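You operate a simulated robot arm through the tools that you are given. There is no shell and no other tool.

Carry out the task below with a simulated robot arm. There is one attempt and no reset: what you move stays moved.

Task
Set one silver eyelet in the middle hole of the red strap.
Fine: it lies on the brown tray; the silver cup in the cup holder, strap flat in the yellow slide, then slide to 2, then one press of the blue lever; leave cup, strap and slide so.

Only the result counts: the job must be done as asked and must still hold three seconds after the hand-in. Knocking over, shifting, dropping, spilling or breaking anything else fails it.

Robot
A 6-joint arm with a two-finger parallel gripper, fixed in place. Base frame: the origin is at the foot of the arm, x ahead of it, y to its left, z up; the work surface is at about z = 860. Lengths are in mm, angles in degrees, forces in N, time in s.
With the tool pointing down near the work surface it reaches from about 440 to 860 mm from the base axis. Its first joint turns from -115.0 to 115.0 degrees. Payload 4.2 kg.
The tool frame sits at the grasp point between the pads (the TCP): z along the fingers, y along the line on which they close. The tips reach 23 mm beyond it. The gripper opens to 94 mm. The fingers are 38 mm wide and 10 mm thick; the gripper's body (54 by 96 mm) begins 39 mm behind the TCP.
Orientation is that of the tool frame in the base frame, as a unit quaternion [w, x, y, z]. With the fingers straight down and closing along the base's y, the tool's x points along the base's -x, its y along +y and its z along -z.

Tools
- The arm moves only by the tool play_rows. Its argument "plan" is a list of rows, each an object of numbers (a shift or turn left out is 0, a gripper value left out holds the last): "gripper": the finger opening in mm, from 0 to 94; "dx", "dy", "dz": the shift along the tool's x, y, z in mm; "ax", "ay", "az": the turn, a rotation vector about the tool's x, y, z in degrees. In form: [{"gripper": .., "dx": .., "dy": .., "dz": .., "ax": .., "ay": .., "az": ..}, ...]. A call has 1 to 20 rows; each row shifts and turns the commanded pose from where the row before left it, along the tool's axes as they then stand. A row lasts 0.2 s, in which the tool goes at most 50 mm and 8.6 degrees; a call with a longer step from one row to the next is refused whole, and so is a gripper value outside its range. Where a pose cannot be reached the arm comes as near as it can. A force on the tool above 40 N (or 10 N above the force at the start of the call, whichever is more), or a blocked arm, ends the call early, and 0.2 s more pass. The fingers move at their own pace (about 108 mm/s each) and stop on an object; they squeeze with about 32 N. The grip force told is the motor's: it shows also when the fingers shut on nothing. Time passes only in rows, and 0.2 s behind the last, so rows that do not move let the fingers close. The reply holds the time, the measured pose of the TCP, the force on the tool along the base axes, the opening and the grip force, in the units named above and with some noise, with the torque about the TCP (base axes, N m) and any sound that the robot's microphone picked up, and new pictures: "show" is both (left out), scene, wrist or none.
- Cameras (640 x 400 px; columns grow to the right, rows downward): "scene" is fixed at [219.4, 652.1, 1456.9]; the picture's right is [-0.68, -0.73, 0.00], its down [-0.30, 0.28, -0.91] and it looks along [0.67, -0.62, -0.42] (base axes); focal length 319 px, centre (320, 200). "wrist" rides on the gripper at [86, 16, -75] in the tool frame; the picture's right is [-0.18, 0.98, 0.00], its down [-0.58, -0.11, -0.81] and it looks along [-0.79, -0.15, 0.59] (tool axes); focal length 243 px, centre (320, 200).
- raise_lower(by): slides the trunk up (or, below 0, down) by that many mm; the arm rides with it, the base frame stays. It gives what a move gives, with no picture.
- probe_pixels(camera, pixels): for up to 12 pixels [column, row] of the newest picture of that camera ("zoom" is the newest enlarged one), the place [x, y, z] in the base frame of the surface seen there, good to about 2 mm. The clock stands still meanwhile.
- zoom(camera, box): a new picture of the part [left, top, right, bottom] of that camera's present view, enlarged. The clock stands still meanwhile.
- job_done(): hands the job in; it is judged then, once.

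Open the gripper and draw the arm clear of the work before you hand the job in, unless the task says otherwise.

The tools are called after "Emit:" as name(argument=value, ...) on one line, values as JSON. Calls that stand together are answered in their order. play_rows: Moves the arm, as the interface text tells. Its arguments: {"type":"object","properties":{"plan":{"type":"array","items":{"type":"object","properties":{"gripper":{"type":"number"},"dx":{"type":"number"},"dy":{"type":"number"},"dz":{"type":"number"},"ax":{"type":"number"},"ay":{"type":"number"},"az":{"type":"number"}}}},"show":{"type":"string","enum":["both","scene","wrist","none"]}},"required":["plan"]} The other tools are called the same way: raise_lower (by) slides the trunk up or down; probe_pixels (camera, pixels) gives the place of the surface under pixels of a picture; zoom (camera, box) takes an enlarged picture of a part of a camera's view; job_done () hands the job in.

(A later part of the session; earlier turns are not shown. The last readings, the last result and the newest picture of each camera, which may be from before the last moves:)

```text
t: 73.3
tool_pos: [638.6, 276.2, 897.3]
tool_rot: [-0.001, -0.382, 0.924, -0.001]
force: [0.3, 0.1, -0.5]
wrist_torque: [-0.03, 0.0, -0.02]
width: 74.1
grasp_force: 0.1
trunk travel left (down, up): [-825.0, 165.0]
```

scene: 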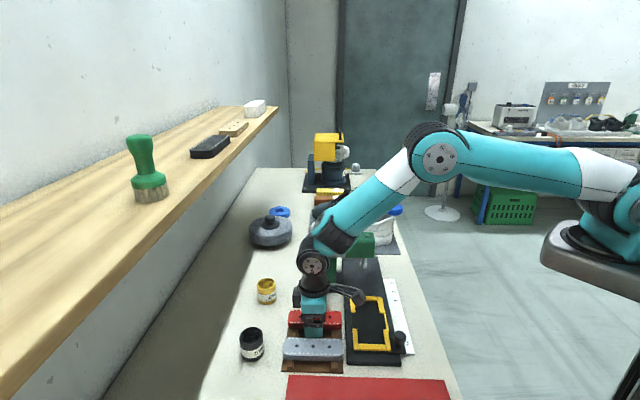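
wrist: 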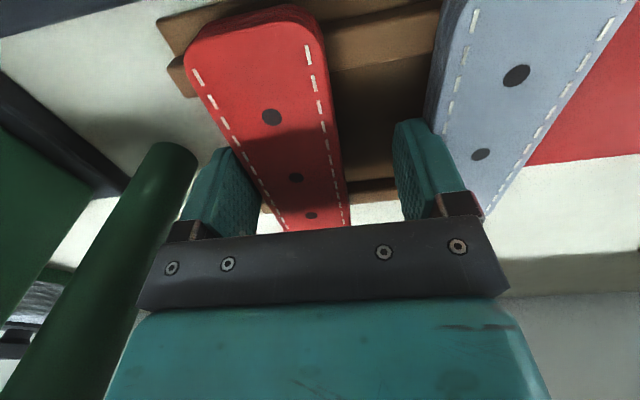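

Fingers straddle the red strap. Raise 2 mm, then close (the strap will slide toward the gripper centre along its rails).

Emit:
play_rows(plan=[{"dz": -2}, {"gripper": 60}, {"gripper": 36}, {}, {}], show="both")

Emit:
zoom(camera="scene", box=[275, 290, 355, 380])

```text
t: 74.5
tool_pos: [639.1, 276.2, 900.3]
tool_rot: [-0.001, -0.382, 0.924, -0.002]
force: [0.4, 0.5, 1.2]
wrist_torque: [0.04, 0.02, -0.03]
width: 45.1
grasp_force: 31.7
trunk travel left (down, up): [-825.0, 165.0]
```

scene: 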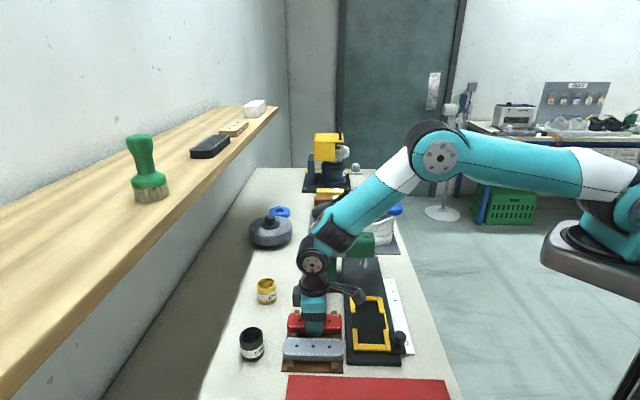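
wrist: 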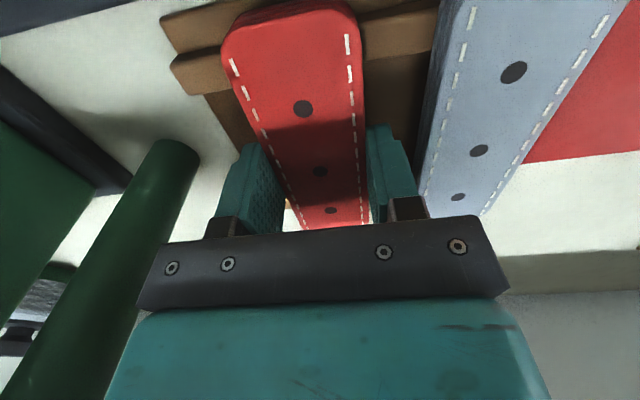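

```text
4.44 times, centred on (315, 335) of scene
```

zoom: 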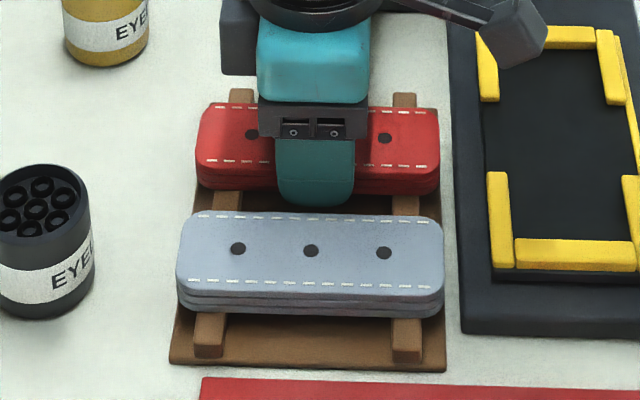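

Strap gripped (45 mm, 32 N). Lift 25 mm, shift -u away from the ring and rise to ~1000.

Emit:
play_rows(plan=[{"dz": -8}, {"dz": -9}, {"dz": -10}, {"dy": 18, "dz": -12}, {"dy": 18, "dz": -15}, {"dz": -25}, {"dz": -25}, {}])

```text
t: 76.3
tool_pos: [610.6, 303.1, 1004.7]
tool_rot: [0.0, -0.382, 0.924, -0.001]
force: [0.0, -0.2, -0.4]
wrist_torque: [0.01, 0.0, 0.02]
width: 45.2
grasp_force: 32.9
trunk travel left (down, up): [-825.0, 165.0]
```

scene: 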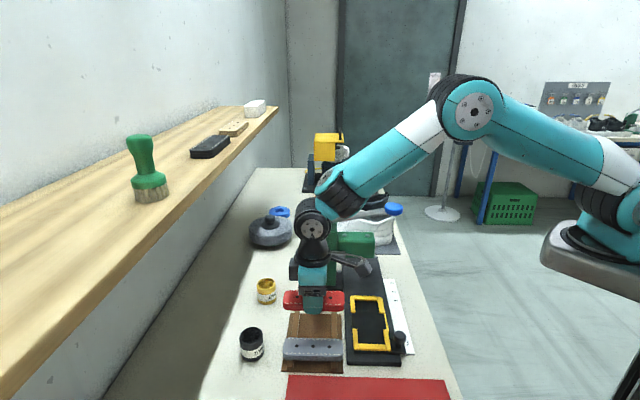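
wrist: 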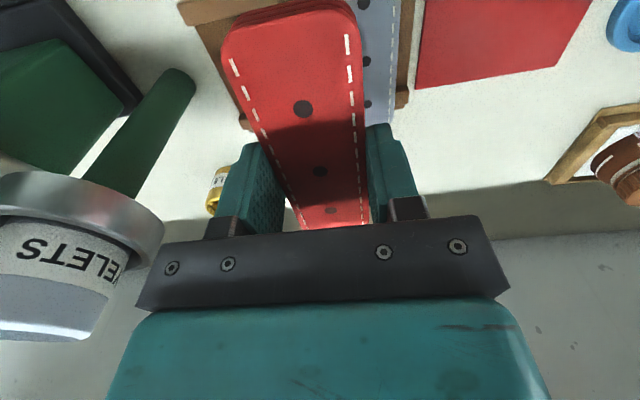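

Strap is held. Probe its holes to get its offset from the TCP, and zoom on the slide for exact geometry.

Emit:
probe_pixels(camera="wrist", pixels=[[302, 109], [320, 172], [330, 211], [290, 60], [240, 60], [345, 60], [265, 150], [360, 150]])

Emit:
zoom(camera="scene", box=[335, 285, 425, 370])

```text
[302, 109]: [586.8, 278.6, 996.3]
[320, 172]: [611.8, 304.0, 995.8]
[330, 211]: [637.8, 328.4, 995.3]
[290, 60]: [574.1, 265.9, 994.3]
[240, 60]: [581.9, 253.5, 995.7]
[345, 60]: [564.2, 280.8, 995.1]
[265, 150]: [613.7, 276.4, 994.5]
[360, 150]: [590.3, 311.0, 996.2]
```

```text
4.71 times, centred on (380, 328) of scene
```

zoom: 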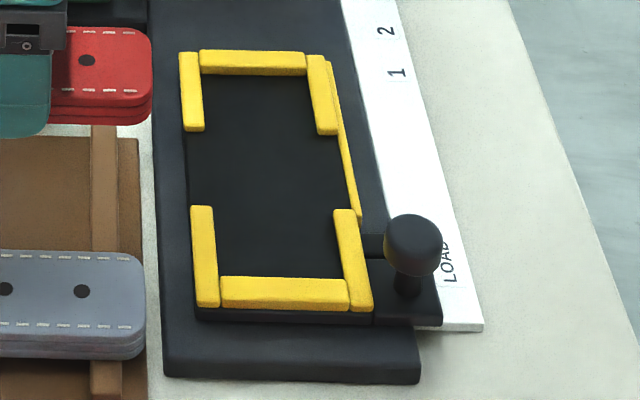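

Strap centre is within ~1.5 mm of the TCP. Probe the frame's inner edges in this zoom.

Emit:
probe_pixels(camera="zoom", pixels=[[252, 55], [252, 68], [285, 283], [285, 300], [184, 100], [200, 100], [310, 100], [330, 100], [196, 250], [213, 250], [340, 250], [360, 250]])

Emit:
probe_pixels(camera="zoom", pixels=[[192, 126], [202, 210], [320, 128], [345, 213], [260, 150], [345, 170], [412, 225], [405, 285], [435, 320], [395, 260], [355, 160], [195, 170]])

```text
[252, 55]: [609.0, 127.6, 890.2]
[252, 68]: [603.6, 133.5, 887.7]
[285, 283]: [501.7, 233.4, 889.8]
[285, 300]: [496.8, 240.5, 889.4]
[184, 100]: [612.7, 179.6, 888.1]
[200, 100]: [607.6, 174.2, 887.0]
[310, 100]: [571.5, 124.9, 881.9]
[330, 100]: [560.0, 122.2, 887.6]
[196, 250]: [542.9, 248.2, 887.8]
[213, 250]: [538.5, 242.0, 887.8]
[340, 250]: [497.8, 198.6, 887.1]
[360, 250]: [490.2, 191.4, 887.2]
```

```text
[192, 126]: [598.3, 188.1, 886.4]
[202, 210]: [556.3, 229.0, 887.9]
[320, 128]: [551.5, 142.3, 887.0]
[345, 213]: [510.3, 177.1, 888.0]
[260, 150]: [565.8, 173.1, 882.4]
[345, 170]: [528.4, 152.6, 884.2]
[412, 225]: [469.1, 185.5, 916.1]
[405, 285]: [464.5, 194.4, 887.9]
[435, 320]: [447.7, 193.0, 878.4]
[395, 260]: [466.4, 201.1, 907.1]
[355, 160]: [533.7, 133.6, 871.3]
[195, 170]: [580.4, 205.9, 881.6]
```

Frame interior: centre u≈261.3, v≈522, floor 882, side gaps centred too. Rotate the strap 90° at this height (clear of the ring), then move over the slide.

Emit:
play_rows(plan=[{"az": 8.2}, {"az": 8.2}, {"az": 8.2}, {"az": 8.2}, {"az": 8.2}, {"az": 8.2}, {"az": 8.2}, {"az": 8.2}, {"az": 8.2}, {"az": 8.2}, {"az": 8.0}, {}, {"dx": -10.6, "dy": -31}, {"dx": -10.6, "dy": -31}, {"dx": -10.6, "dy": -31}, {"dx": -10.6, "dy": -31}, {}])

```text
t: 80.0
tool_pos: [558.0, 185.8, 1007.3]
tool_rot: [0.0, 0.384, 0.923, -0.001]
force: [0.0, 0.0, -1.2]
wrist_torque: [-0.01, -0.01, -0.02]
width: 45.1
grasp_force: 32.5
trunk travel left (down, up): [-825.0, 165.0]
```

scene: 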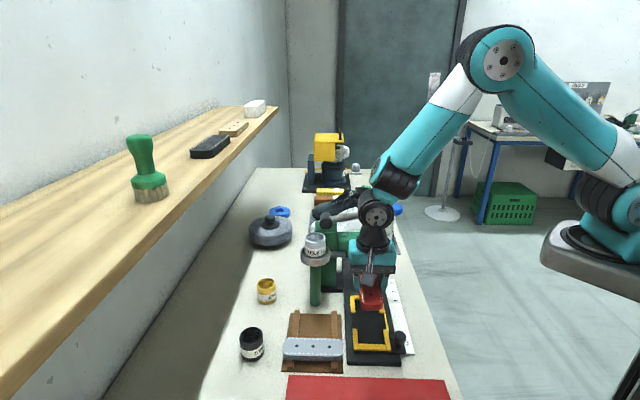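
wrist: 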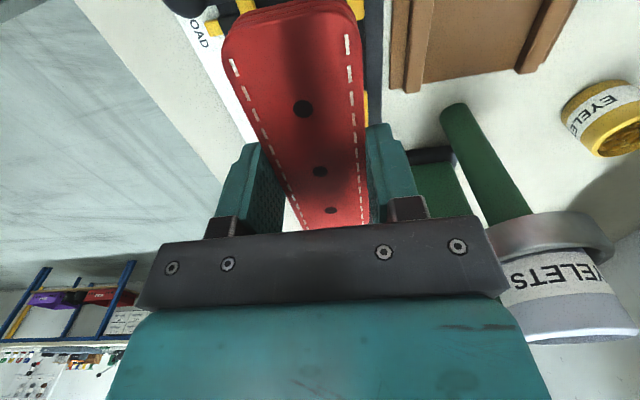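

Over the slide. Fine shift (Δu=-3.4, Δv=-3.9) and descend to z≈932 for an alignment check.

Emit:
play_rows(plan=[{"dx": 3.4, "dy": -3.9}, {"dz": 25}, {"dz": 25}, {"dz": 25}, {}, {}])

Emit:
zoom(camera="scene", box=[335, 270, 425, 370])

Emit:
zoom(camera="wrist", box=[180, 0, 420, 240])

```text
t: 81.3
tool_pos: [551.2, 184.2, 930.2]
tool_rot: [0.001, 0.384, 0.923, 0.0]
force: [0.5, 0.3, -0.6]
wrist_torque: [0.0, 0.0, 0.0]
width: 44.8
grasp_force: 31.8
trunk travel left (down, up): [-825.0, 165.0]
```

scene: 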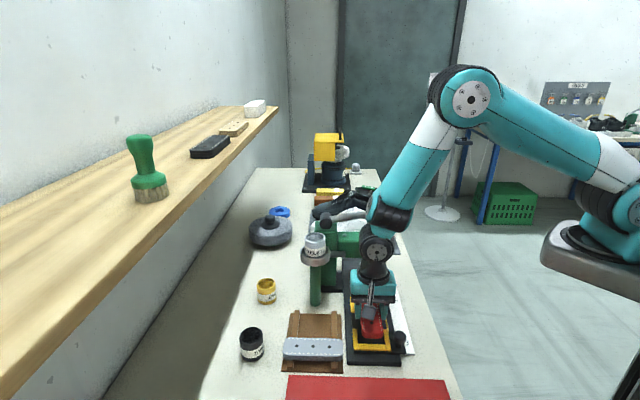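
wrist: 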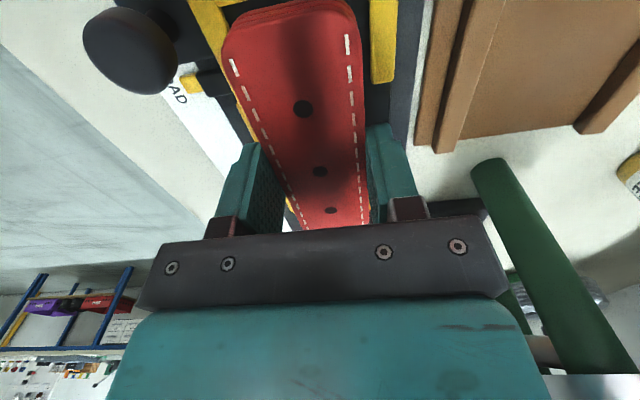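

```text
4.00 times, centred on (380, 320) of scene
```

zoom: 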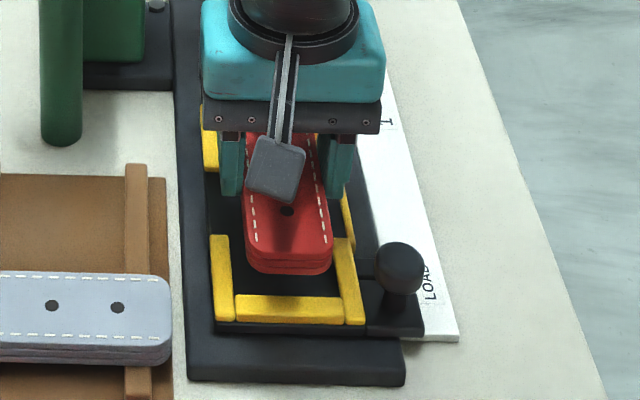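

```text
1.67 times, centred on (300, 120) of wrist
```

zoom: 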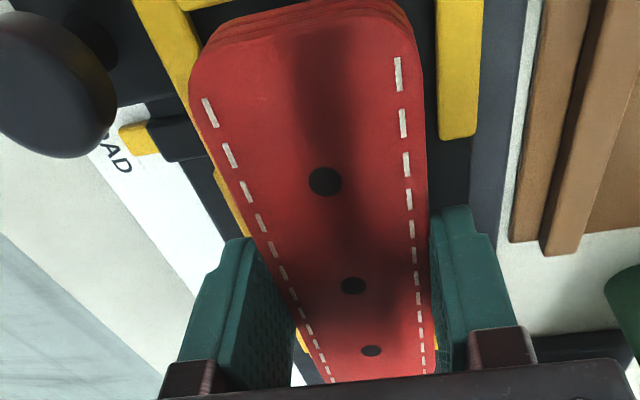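

The strap is over the frame; the wrist zoom also shows a yellow pointer at (138,137) by LOAD. Probe strap holes/edges and frame bars together for relative alignment.

Emit:
probe_pixels(camera="zoom", pixels=[[325, 182], [353, 286], [372, 350], [138, 140], [165, 60], [185, 60], [445, 80], [470, 80], [215, 90], [405, 90], [458, 130], [125, 135]])

Emit:
probe_pixels(camera="scene", pixels=[[364, 383], [350, 335], [372, 322], [356, 345], [387, 340], [371, 397]])

```text
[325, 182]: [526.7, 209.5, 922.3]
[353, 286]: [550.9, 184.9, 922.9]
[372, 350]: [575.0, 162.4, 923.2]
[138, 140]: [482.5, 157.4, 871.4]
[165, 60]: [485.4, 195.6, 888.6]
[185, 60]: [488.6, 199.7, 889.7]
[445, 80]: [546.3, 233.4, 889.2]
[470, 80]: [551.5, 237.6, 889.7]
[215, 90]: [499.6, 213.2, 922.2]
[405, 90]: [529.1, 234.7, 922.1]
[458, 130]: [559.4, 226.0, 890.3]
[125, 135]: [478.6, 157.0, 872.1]
```

```text
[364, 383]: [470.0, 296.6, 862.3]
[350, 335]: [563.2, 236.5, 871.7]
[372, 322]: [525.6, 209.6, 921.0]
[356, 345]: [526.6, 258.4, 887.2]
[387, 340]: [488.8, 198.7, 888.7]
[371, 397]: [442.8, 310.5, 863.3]
```

Strap middle hole is at u≈258.5, v≈520.8 vs frame centre (261.3, 522). Correct by +2.5/+1.2 and descend slowly 18 mm.

Emit:
play_rows(plan=[{"dx": -2.5, "dy": 1.2}, {}, {"dz": 6}, {"dz": 6}, {"dz": 5}, {}], show="both")

Emit:
zoom(camera="scene", box=[335, 270, 425, 370])

Emit:
zoom(camera="wrist", box=[180, 0, 420, 240])

```text
t: 82.8
tool_pos: [552.7, 183.7, 913.7]
tool_rot: [0.001, 0.383, 0.924, -0.001]
force: [0.4, -0.3, -0.9]
wrist_torque: [0.02, -0.03, 0.0]
width: 44.9
grasp_force: 32.2
trunk travel left (down, up): [-825.0, 165.0]
```

scene: 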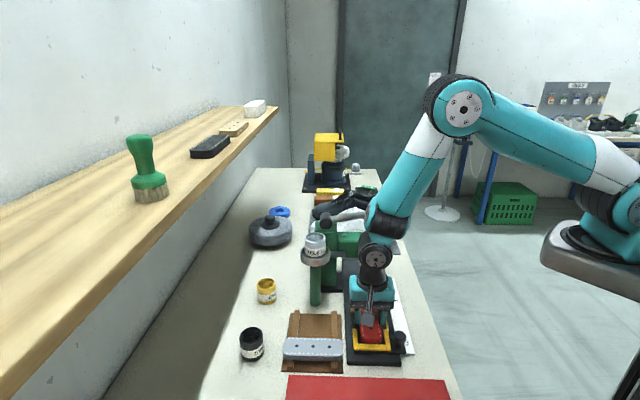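
wrist: 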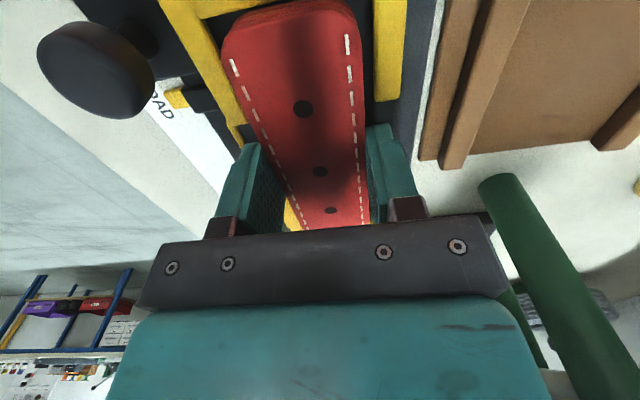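

```text
4.00 times, centred on (380, 320) of scene
```

zoom: 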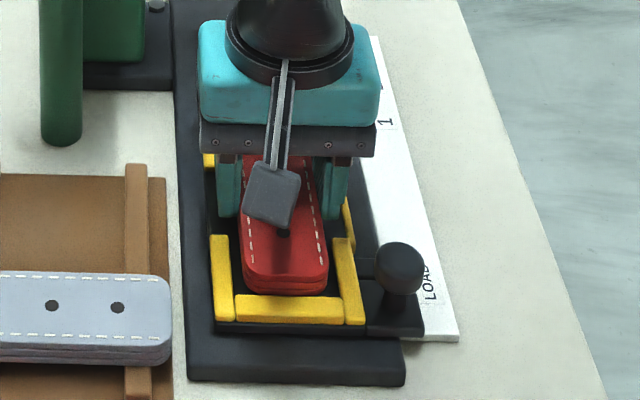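

```text
1.67 times, centred on (300, 120) of wrist
```

zoom: 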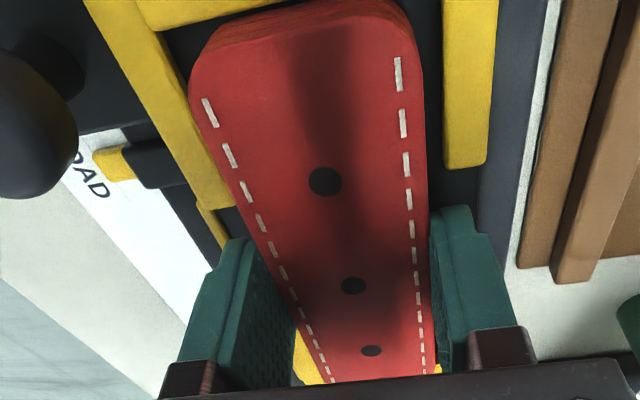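

Aligned inside the bars. Descend the last ~6 mm gently.

Emit:
play_rows(plan=[{"dz": 2}, {"dz": 2}, {}], show="none")

Emit:
play_rows(plan=[{"dz": 1}, {"dz": 1}, {}], show="none")

```text
t: 83.5
tool_pos: [551.5, 183.1, 907.9]
tool_rot: [0.001, 0.384, 0.923, -0.001]
force: [-0.3, -0.5, -1.2]
wrist_torque: [0.01, -0.03, -0.01]
width: 44.7
grasp_force: 32.0
trunk travel left (down, up): [-825.0, 165.0]
```

```text
t: 84.3
tool_pos: [551.5, 183.0, 907.7]
tool_rot: [0.0, 0.383, 0.924, 0.0]
force: [-0.7, -0.2, 25.2]
wrist_torque: [0.42, 0.53, 0.07]
width: 45.1
grasp_force: 32.2
trunk travel left (down, up): [-825.0, 165.0]
```

Contact at the expected height (25 N). Relax slightly and release by opening to 57.

Emit:
play_rows(plan=[{"dz": -0.8}, {"gripper": 57}, {}])

Emit:
zoom(camera="scene", box=[335, 270, 425, 370])

Emit:
zoom(camera="wrist", box=[180, 0, 420, 240])

```text
t: 85.2
tool_pos: [550.6, 181.7, 906.7]
tool_rot: [0.0, 0.384, 0.923, -0.003]
force: [-9.4, -11.1, 31.1]
wrist_torque: [0.57, -0.26, 0.12]
width: 50.4
grasp_force: 0.0
trunk travel left (down, up): [-825.0, 165.0]
```

scene: 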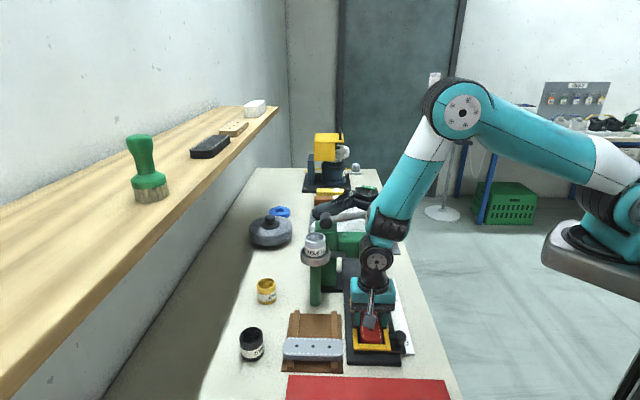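
wrist: 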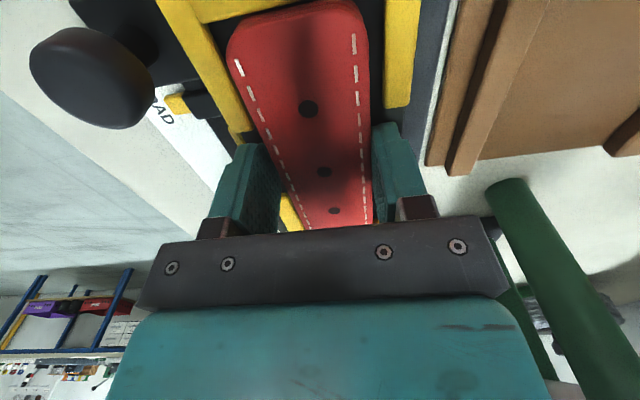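

```text
4.00 times, centred on (380, 320) of scene
```

zoom: 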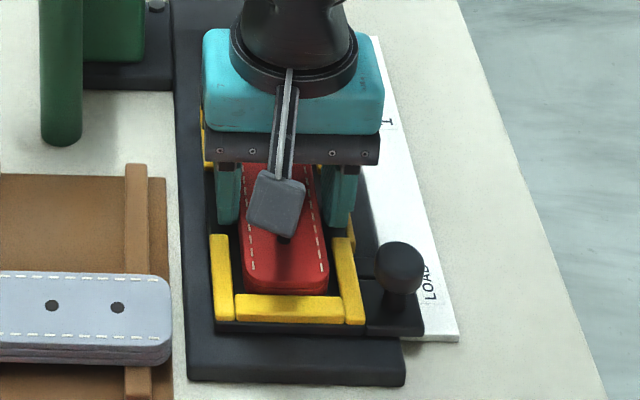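

```text
1.67 times, centred on (300, 120) of wrist
```

zoom: 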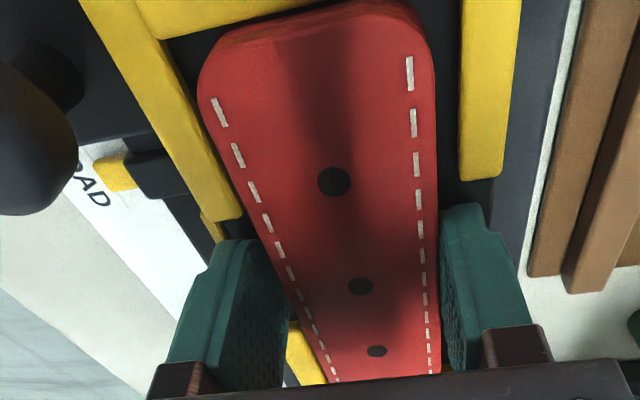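

The strap is free (opening 50), but the fingertips press on something (31 N up, 14 N toward -v). Lift a few mm straight and re-read.

Emit:
play_rows(plan=[{"dz": -1.5}, {"dz": -1.5}, {}], show="wrist")

```text
t: 86.0
tool_pos: [552.7, 183.1, 910.5]
tool_rot: [0.001, 0.383, 0.924, -0.001]
force: [0.1, -0.3, -0.8]
wrist_torque: [0.01, 0.0, -0.01]
width: 57.0
grasp_force: 0.0
trunk travel left (down, up): [-825.0, 165.0]
```

wrist: 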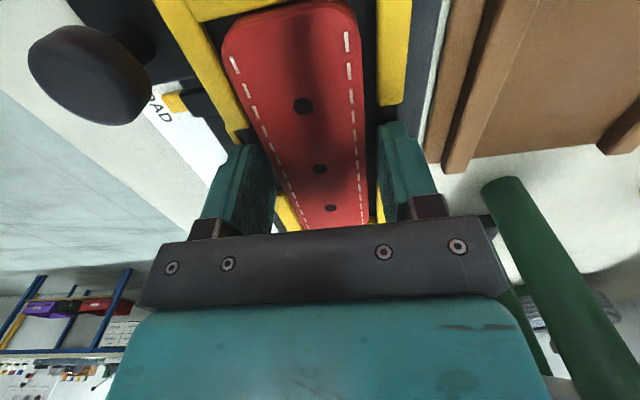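

Forces are zero and the fingers opened to 57. Lift clear to z≈1000 and inspect the strap.

Emit:
play_rows(plan=[{"dz": -10}, {"dz": -20}, {"dz": -30}, {"dz": -30}, {"dx": 30}, {}])

Emit:
zoom(camera="scene", box=[335, 270, 425, 370])

Emit:
zoom(camera="wrist", box=[100, 0, 420, 240])

```text
t: 87.3
tool_pos: [532.2, 204.5, 997.1]
tool_rot: [0.0, 0.384, 0.923, -0.001]
force: [0.7, 0.7, -0.2]
wrist_torque: [-0.03, 0.02, -0.04]
width: 57.0
grasp_force: 0.0
trunk travel left (down, up): [-825.0, 165.0]
```

scene: 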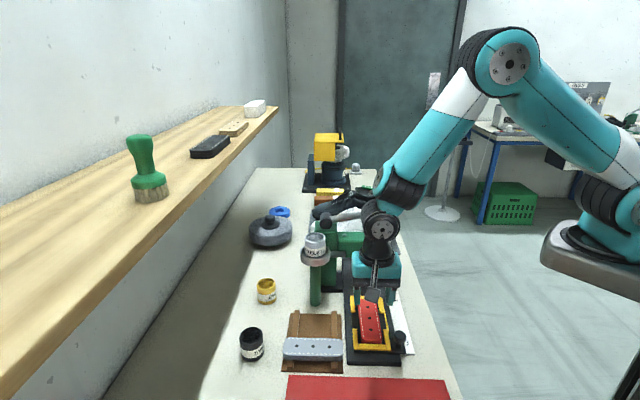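
wrist: 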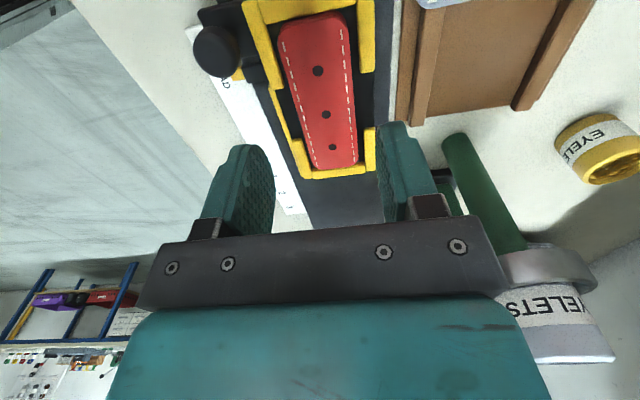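

```text
4.00 times, centred on (380, 320) of scene
```

zoom: 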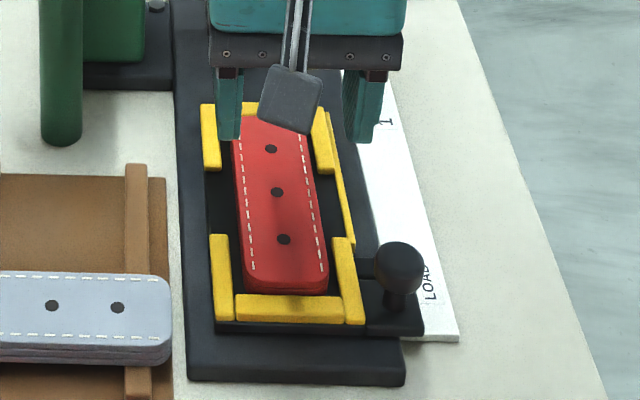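

```text
1.67 times, centred on (260, 120) of wrist
```

zoom: 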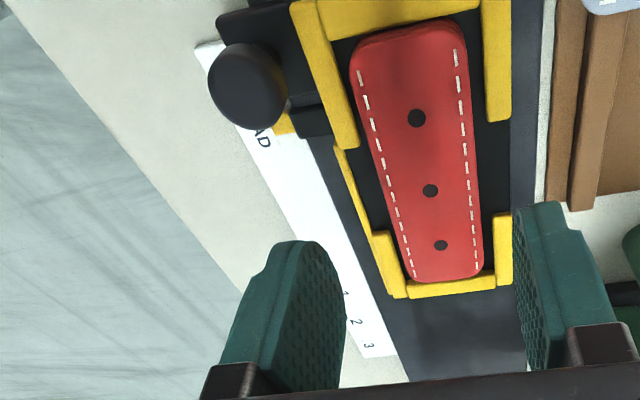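

The strap is in the frame. Probe heights at several strap points to confirm it's flat, and measure hole positions.

Emit:
probe_pixels(camera="zoom", pixels=[[417, 118], [430, 190], [441, 245], [380, 50], [450, 45], [415, 270], [470, 262], [430, 287], [400, 15], [448, 281], [345, 100], [497, 90]])

Emit:
probe_pixels(camera="scene", pixels=[[367.8, 307.2], [369.3, 318], [371, 329.8], [366, 336], [378, 336], [362, 303], [372.5, 347]])

```text
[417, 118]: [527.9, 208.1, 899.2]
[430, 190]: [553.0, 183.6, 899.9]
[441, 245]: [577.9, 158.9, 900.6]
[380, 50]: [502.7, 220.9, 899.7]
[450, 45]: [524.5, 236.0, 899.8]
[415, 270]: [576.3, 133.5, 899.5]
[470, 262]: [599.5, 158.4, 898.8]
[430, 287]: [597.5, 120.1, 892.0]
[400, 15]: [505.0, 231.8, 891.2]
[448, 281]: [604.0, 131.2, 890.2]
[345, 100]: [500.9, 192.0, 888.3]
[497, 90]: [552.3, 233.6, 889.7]
```

```text
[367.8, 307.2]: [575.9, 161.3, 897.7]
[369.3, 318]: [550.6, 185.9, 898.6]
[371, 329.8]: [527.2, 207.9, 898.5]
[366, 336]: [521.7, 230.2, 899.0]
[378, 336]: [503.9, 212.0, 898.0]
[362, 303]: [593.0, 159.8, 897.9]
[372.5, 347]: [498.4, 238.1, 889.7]
```

Strap is flat (all points z≈899), middle hole at u≈260.5, v≈520.8. Now the slide: I'll push its knob from behind (-u side) with closed fingers. First locate the knob, pointer and scale marks precisely.

Emit:
zoom(camera="wrist", box=[170, 0, 310, 230])

Emit:
zoom(camera="scene", box=[375, 270, 425, 360])

```text
1.74 times, centred on (240, 115) of wrist
```

zoom: 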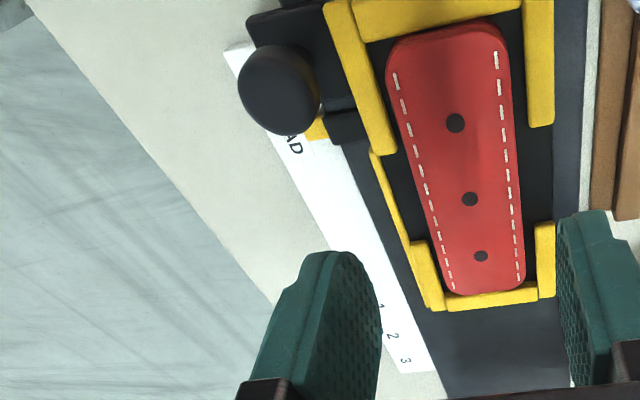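

```text
4.44 times, centred on (400, 315) of scene
```

zoom: 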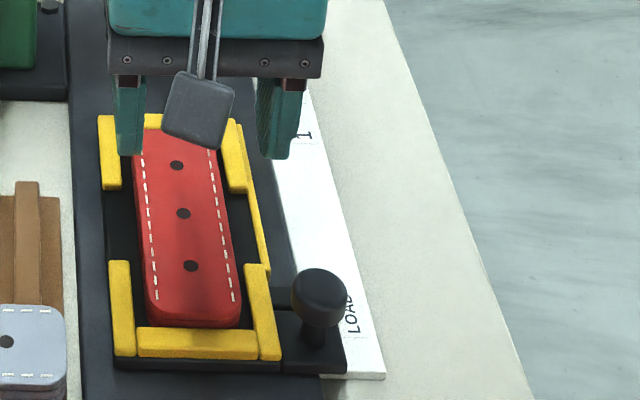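

Emit:
probe_pixels(camera="zoom", pixels=[[320, 278], [318, 300], [295, 298], [342, 298], [316, 320], [314, 335], [312, 360], [345, 370], [290, 320], [352, 310], [372, 338], [380, 376]])

Emit:
probe_pixels(camera="wrist", pixels=[[215, 50], [194, 48], [236, 52], [214, 30], [214, 74], [241, 74], [238, 78], [282, 175], [286, 192], [294, 205], [228, 82], [247, 76]])

```text
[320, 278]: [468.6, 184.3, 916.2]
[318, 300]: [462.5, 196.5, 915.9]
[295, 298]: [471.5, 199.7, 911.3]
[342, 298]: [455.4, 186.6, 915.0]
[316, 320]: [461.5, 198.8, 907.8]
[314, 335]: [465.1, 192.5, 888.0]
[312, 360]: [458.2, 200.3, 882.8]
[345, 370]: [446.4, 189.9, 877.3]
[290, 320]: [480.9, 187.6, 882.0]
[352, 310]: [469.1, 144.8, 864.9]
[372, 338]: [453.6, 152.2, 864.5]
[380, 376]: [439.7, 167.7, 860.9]
```

```text
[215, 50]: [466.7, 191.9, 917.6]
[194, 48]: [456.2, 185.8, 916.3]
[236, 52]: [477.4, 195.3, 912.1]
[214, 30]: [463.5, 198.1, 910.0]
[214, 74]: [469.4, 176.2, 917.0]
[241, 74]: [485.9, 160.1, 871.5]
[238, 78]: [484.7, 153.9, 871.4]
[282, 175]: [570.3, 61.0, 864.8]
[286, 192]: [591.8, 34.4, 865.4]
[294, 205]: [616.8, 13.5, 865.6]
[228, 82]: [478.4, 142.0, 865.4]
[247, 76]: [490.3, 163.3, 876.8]
```

Knob centre ≈ u 198.3, v 462.8, radius ~13, top z 916.5; pointer at u≈230, mark 2 at u≈393 → travel ≈163 mm. Close the fingers, move behind the knob and descend to z≈916.

Emit:
play_rows(plan=[{"gripper": 0, "dx": 19.5, "dy": -14.5}, {"dx": 19.5, "dy": -14.5}, {"dx": 19.5, "dy": -14.5}, {"dx": 19.5, "dy": -14.5}, {}, {"dz": 25}, {"dz": 25}, {"dz": 25}, {"dz": 5}, {}])

Emit:
zoom(camera="scene", box=[360, 270, 440, 370])

```text
t: 89.5
tool_pos: [433.3, 220.1, 918.0]
tool_rot: [0.001, 0.384, 0.923, -0.002]
force: [0.2, 0.0, 0.2]
wrist_torque: [-0.02, 0.01, -0.02]
width: 0.0
grasp_force: 32.0
trunk travel left (down, up): [-825.0, 165.0]
```

scene: 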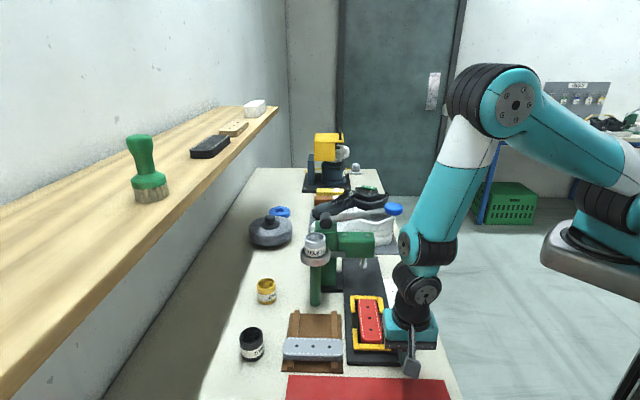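
wrist: 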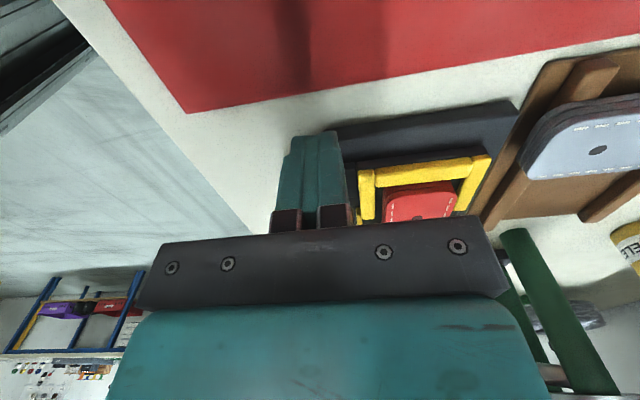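

```text
4.00 times, centred on (400, 320) of scene
```

zoom: 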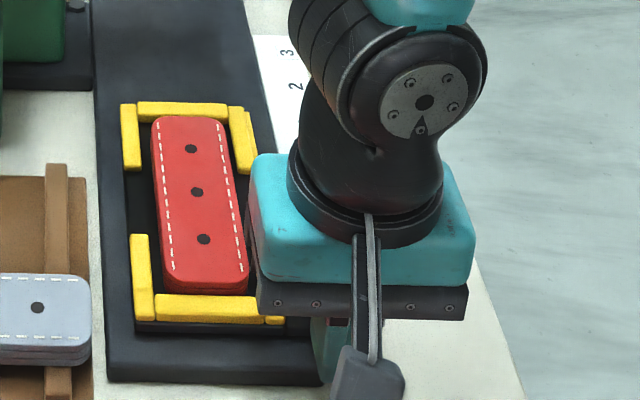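

Fingers are behind the knob at u≈151, v≈462. Push in +u, first 75 mm, watching force and slide.

Emit:
play_rows(plan=[{"dx": -10}, {"dx": -10}, {"dx": -12}, {"dx": -12}, {"dx": -15}, {"dx": -16}, {}])

```text
t: 91.2
tool_pos: [487.5, 163.5, 920.3]
tool_rot: [0.001, 0.383, 0.924, -0.001]
force: [-0.2, 0.5, -0.4]
wrist_torque: [-0.01, -0.04, -0.01]
width: 0.0
grasp_force: 32.1
trunk travel left (down, up): [-825.0, 165.0]
```

scene: 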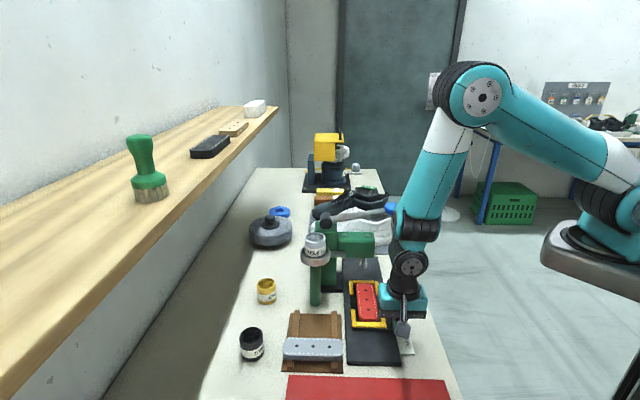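
wrist: 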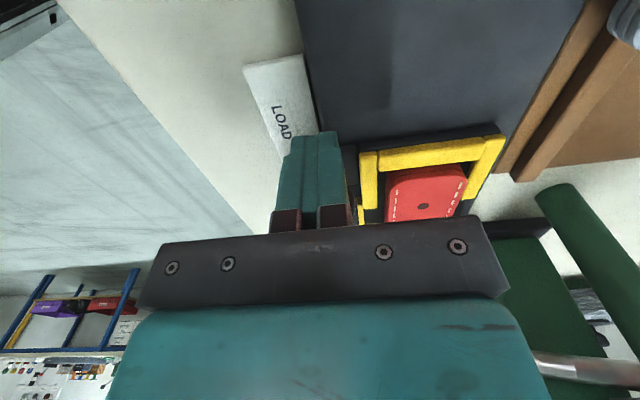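

The slide moves freely. Push another ~72 mm, correcting z by -3 and v by +2.

Emit:
play_rows(plan=[{"dx": -12, "dy": 1, "dz": 1.5}, {"dx": -12, "dy": 1, "dz": 1.5}, {"dx": -12}, {"dx": -12}, {"dx": -12}, {"dx": -12}, {}])

Emit:
zoom(camera="scene", box=[330, 220, 430, 340])

```text
t: 92.8
tool_pos: [538.3, 115.1, 916.3]
tool_rot: [0.0, 0.383, 0.924, -0.001]
force: [-1.1, 2.8, -1.0]
wrist_torque: [0.03, 0.02, 0.01]
width: 0.1
grasp_force: 31.9
trunk travel left (down, up): [-825.0, 165.0]
```

scene: 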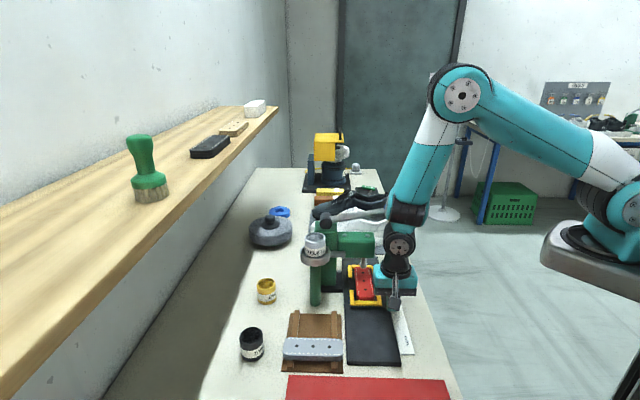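
wrist: 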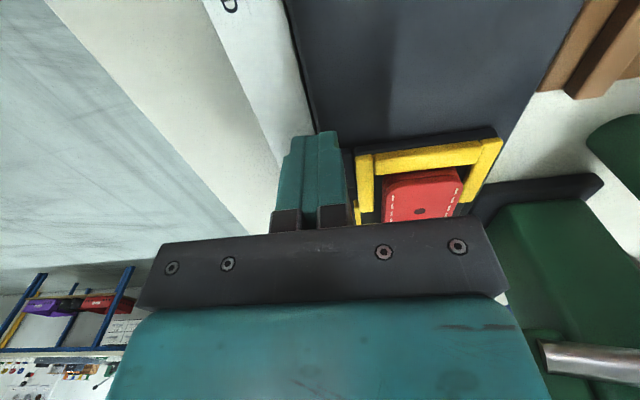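

```text
3.33 times, centred on (380, 280) of scene
```

zoom: 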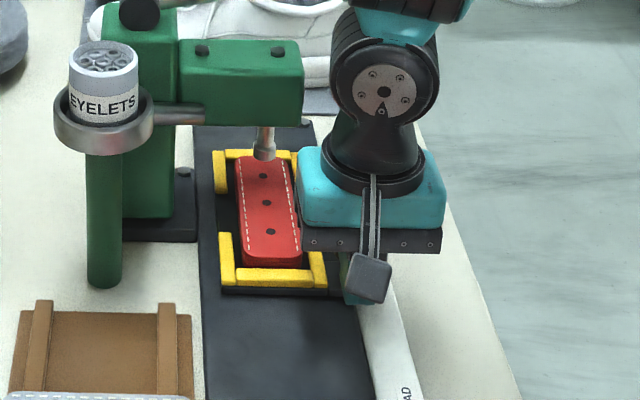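

Travel is ~133 mm. Push 24 mm more, then measure pointer vs. mark 2.

Emit:
play_rows(plan=[{"dx": -8}, {"dx": -8}, {"dx": -8}, {}])

Emit:
zoom(camera="scene", box=[340, 230, 420, 310])

```text
t: 93.8
tool_pos: [557.0, 98.1, 917.2]
tool_rot: [0.0, 0.383, 0.924, -0.001]
force: [0.8, 0.4, 0.3]
wrist_torque: [-0.01, -0.01, 0.02]
width: 0.0
grasp_force: 32.2
trunk travel left (down, up): [-825.0, 165.0]
```

scene: 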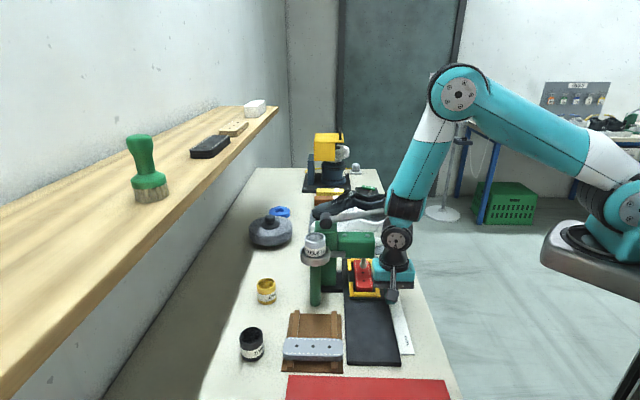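
wrist: 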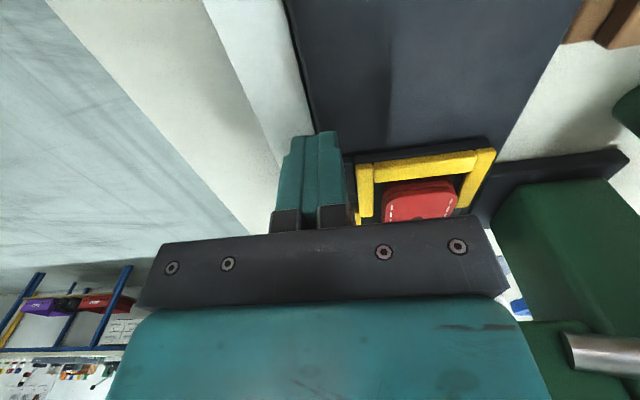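

```text
5.00 times, centred on (380, 270) of scene
```

zoom: 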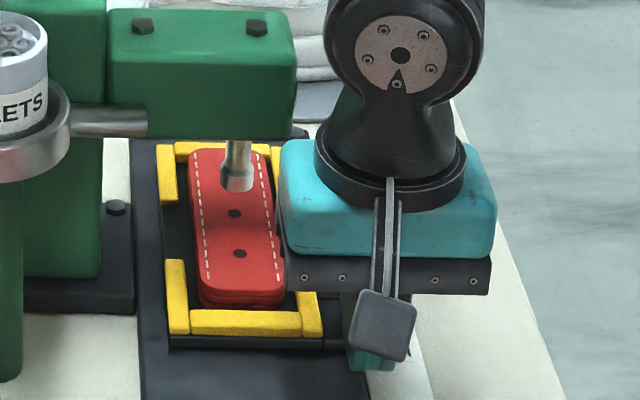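

Two holes are visible at (240,254) and (234,213), punch at (236,180). Probe them and the frame to compute the remaining travel.

Emit:
probe_pixels(camera="zoom", pixels=[[240, 254], [234, 213], [236, 185], [224, 185], [248, 185], [236, 165], [236, 192], [250, 328], [215, 150], [255, 298], [177, 170], [178, 295]])

```text
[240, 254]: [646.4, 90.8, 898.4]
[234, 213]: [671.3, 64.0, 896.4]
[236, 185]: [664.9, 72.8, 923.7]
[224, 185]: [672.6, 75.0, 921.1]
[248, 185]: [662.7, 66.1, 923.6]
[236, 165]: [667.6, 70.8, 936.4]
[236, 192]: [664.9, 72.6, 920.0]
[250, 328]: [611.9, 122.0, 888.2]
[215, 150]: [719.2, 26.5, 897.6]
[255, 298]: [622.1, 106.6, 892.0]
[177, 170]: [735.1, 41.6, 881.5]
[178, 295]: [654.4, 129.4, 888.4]
```

Middle hole now at u≈428 vs punch centre ≈426.5—near position 2 already. Back off the tool, rise and look at the pointer against the scale.

Emit:
play_rows(plan=[{"dx": 15}, {"dx": 25}, {"dx": 35}, {"dx": 35, "dz": -20}, {"dx": 20, "dz": -40}, {"dz": -40}, {}])

Emit:
zoom(camera="scene", box=[340, 230, 420, 310])

Emit:
zoom(camera="wrist", box=[180, 60, 420, 240])

```text
t: 95.3
tool_pos: [464.6, 191.4, 1019.4]
tool_rot: [0.001, 0.383, 0.924, -0.001]
force: [-0.6, 0.3, 0.7]
wrist_torque: [-0.01, 0.02, 0.01]
width: 0.0
grasp_force: 32.3
trunk travel left (down, up): [-825.0, 165.0]
```

scene: 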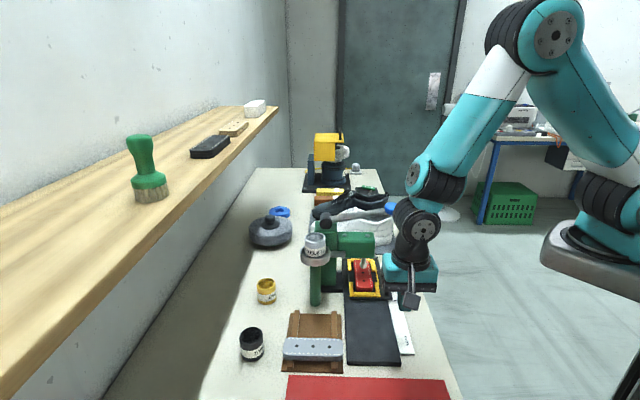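
wrist: 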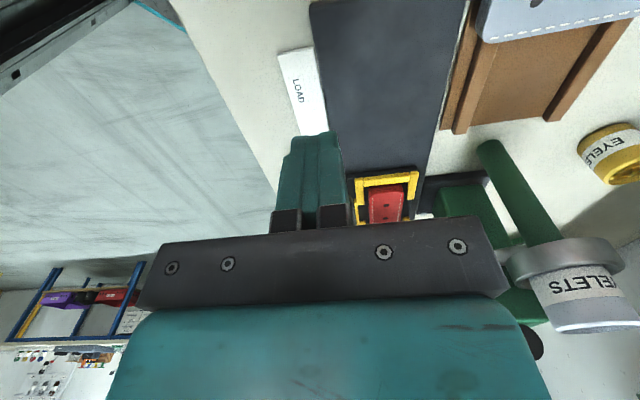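

```text
5.00 times, centred on (380, 270) of scene
```

zoom: 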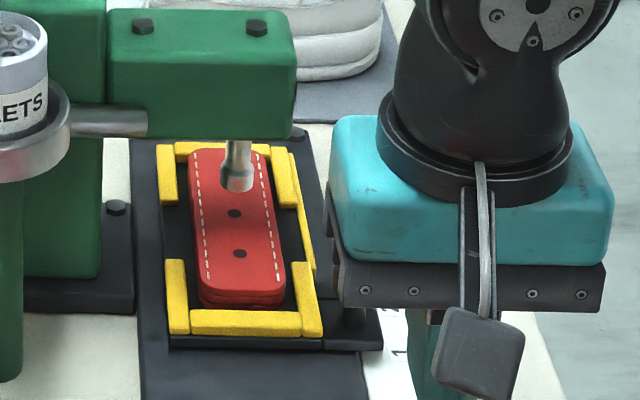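

```text
2.22 times, centred on (300, 150) of wrist
```

zoom: 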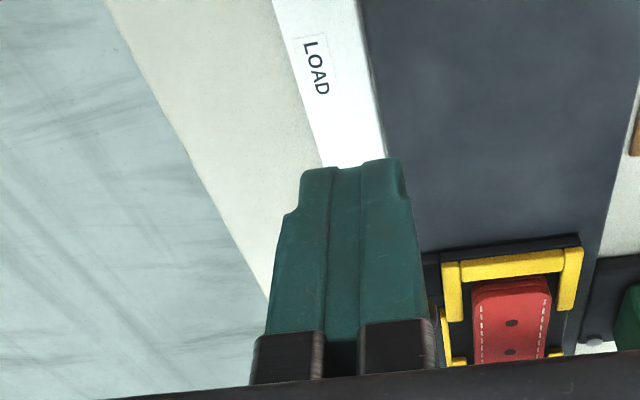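

The gripper hides the scale. Move it away toward -v and up for a clear view.

Emit:
play_rows(plan=[{"dz": -35}, {"dz": -35}, {"dz": -35}, {"dz": -35}, {"dy": -30}, {"dy": -30}, {}])

Emit:
zoom(camera="scene", box=[340, 240, 430, 330])

Emit:
zoom(camera="wrist", box=[240, 0, 520, 220])

```text
t: 97.0
tool_pos: [424.4, 147.3, 1156.0]
tool_rot: [0.001, 0.384, 0.923, 0.0]
force: [-0.3, 0.4, 0.1]
wrist_torque: [0.02, 0.02, 0.03]
width: 0.0
grasp_force: 32.2
trunk travel left (down, up): [-825.0, 165.0]
```

scene: 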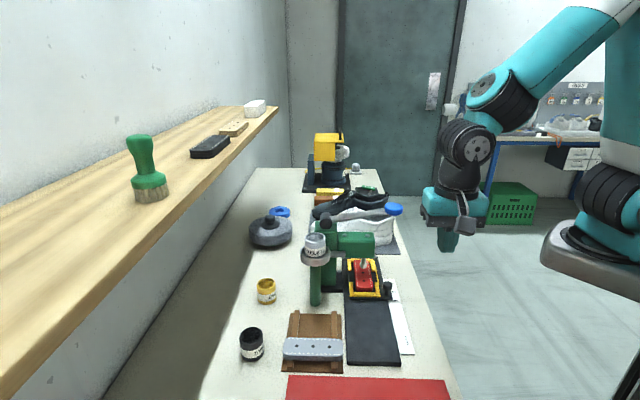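
wrist: 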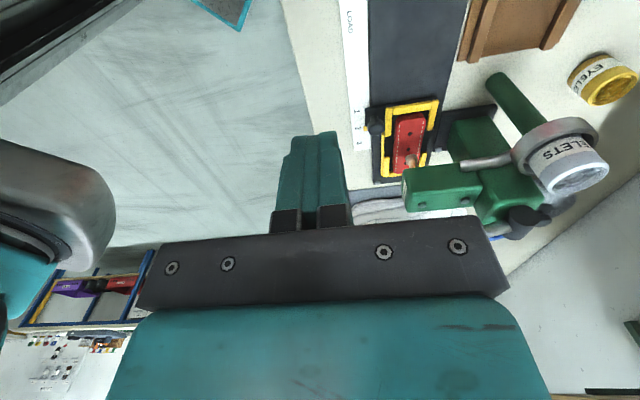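

```text
4.44 times, centred on (385, 285) of scene
```

zoom: 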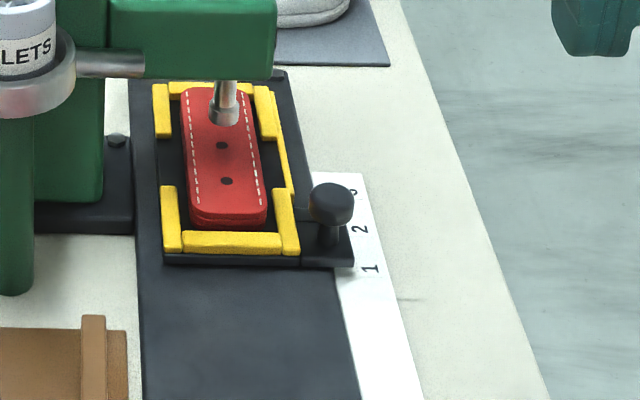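

```text
1.82 times, centred on (380, 110) of wrist
```

zoom: 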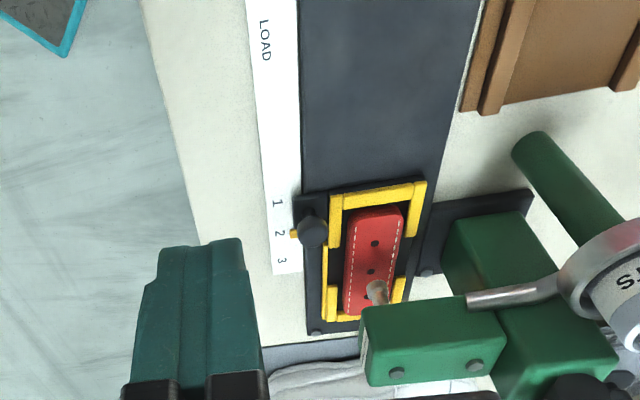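

The yellow pointer at (295,235) appears right by "2" (279,233). Zoom more closely.

Emit:
zoom(camera="wrist", box=[335, 85, 445, 195])

```text
3.64 times, centred on (390, 140) of wrist
```

zoom: 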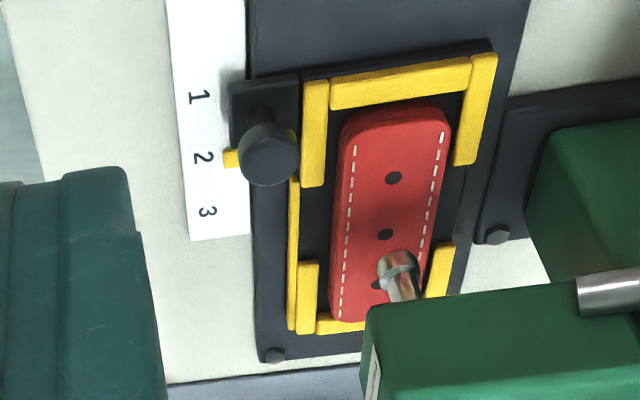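

Emit:
probe_pixels(camera="zoom", pixels=[[231, 157], [233, 164], [231, 150], [196, 97], [202, 158], [207, 211], [393, 178], [386, 234], [378, 285], [391, 262], [400, 80], [268, 150]])

```text
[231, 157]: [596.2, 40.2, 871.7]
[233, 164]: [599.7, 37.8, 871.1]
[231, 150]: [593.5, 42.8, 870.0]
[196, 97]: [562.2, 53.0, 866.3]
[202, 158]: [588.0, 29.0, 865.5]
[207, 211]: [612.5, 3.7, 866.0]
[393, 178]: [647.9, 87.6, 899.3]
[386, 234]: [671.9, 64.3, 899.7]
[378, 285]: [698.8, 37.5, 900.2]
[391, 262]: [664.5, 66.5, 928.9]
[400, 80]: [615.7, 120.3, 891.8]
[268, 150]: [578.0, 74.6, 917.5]
```

Pointer reads u≈393.1 vs. mark 2 ≈ 392.5–395. Hole travel seems larger than pointer travel, so I re-check the strap's seat in the frame via the scene camera.

Emit:
zoom(camera="scene", box=[355, 250, 405, 305])

```text
7.27 times, centred on (380, 278) of scene
```

zoom: 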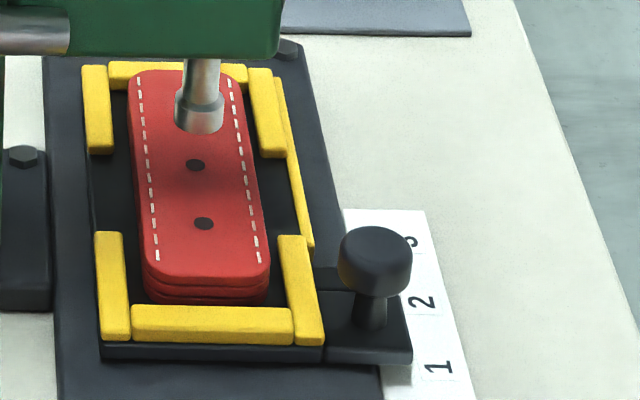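

Emit:
probe_pixels(camera="zoom", pixels=[[102, 150], [110, 237], [272, 152], [292, 241], [210, 311], [210, 335], [203, 223], [195, 165], [205, 272], [198, 110], [180, 115], [218, 115]])

Emit:
probe_pixels(camera="zoom", pixels=[[375, 250], [375, 232], [375, 285], [422, 303], [437, 367], [413, 243], [160, 75], [150, 68], [200, 128], [180, 66]])

```text
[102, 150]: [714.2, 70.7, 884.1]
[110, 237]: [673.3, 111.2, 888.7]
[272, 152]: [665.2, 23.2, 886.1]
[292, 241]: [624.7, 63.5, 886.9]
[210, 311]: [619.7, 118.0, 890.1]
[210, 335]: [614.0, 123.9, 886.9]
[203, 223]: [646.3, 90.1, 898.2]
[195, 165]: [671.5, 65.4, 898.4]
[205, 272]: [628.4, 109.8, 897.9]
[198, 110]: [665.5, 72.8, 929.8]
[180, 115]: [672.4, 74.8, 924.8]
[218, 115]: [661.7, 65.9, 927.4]
```

```text
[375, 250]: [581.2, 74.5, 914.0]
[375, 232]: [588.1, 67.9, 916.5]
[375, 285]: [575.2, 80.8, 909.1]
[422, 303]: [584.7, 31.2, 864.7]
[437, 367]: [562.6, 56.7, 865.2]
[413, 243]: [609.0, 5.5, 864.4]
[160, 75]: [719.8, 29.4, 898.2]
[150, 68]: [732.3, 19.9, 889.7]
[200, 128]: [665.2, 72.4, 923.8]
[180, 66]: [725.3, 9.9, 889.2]
```

Slide is at 2 (pointer u≈393 vs mark ≈393–395) and the middle hole (u≈429) lies under the punch axis (≈428). Now examine the blue lever knob in detail.

Emit:
zoom(camera="scene", box=[310, 190, 420, 270])

```text
5.00 times, centred on (365, 230) of scene
```

zoom: 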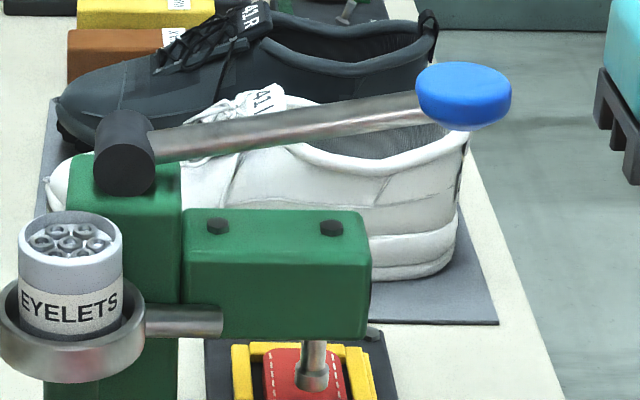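

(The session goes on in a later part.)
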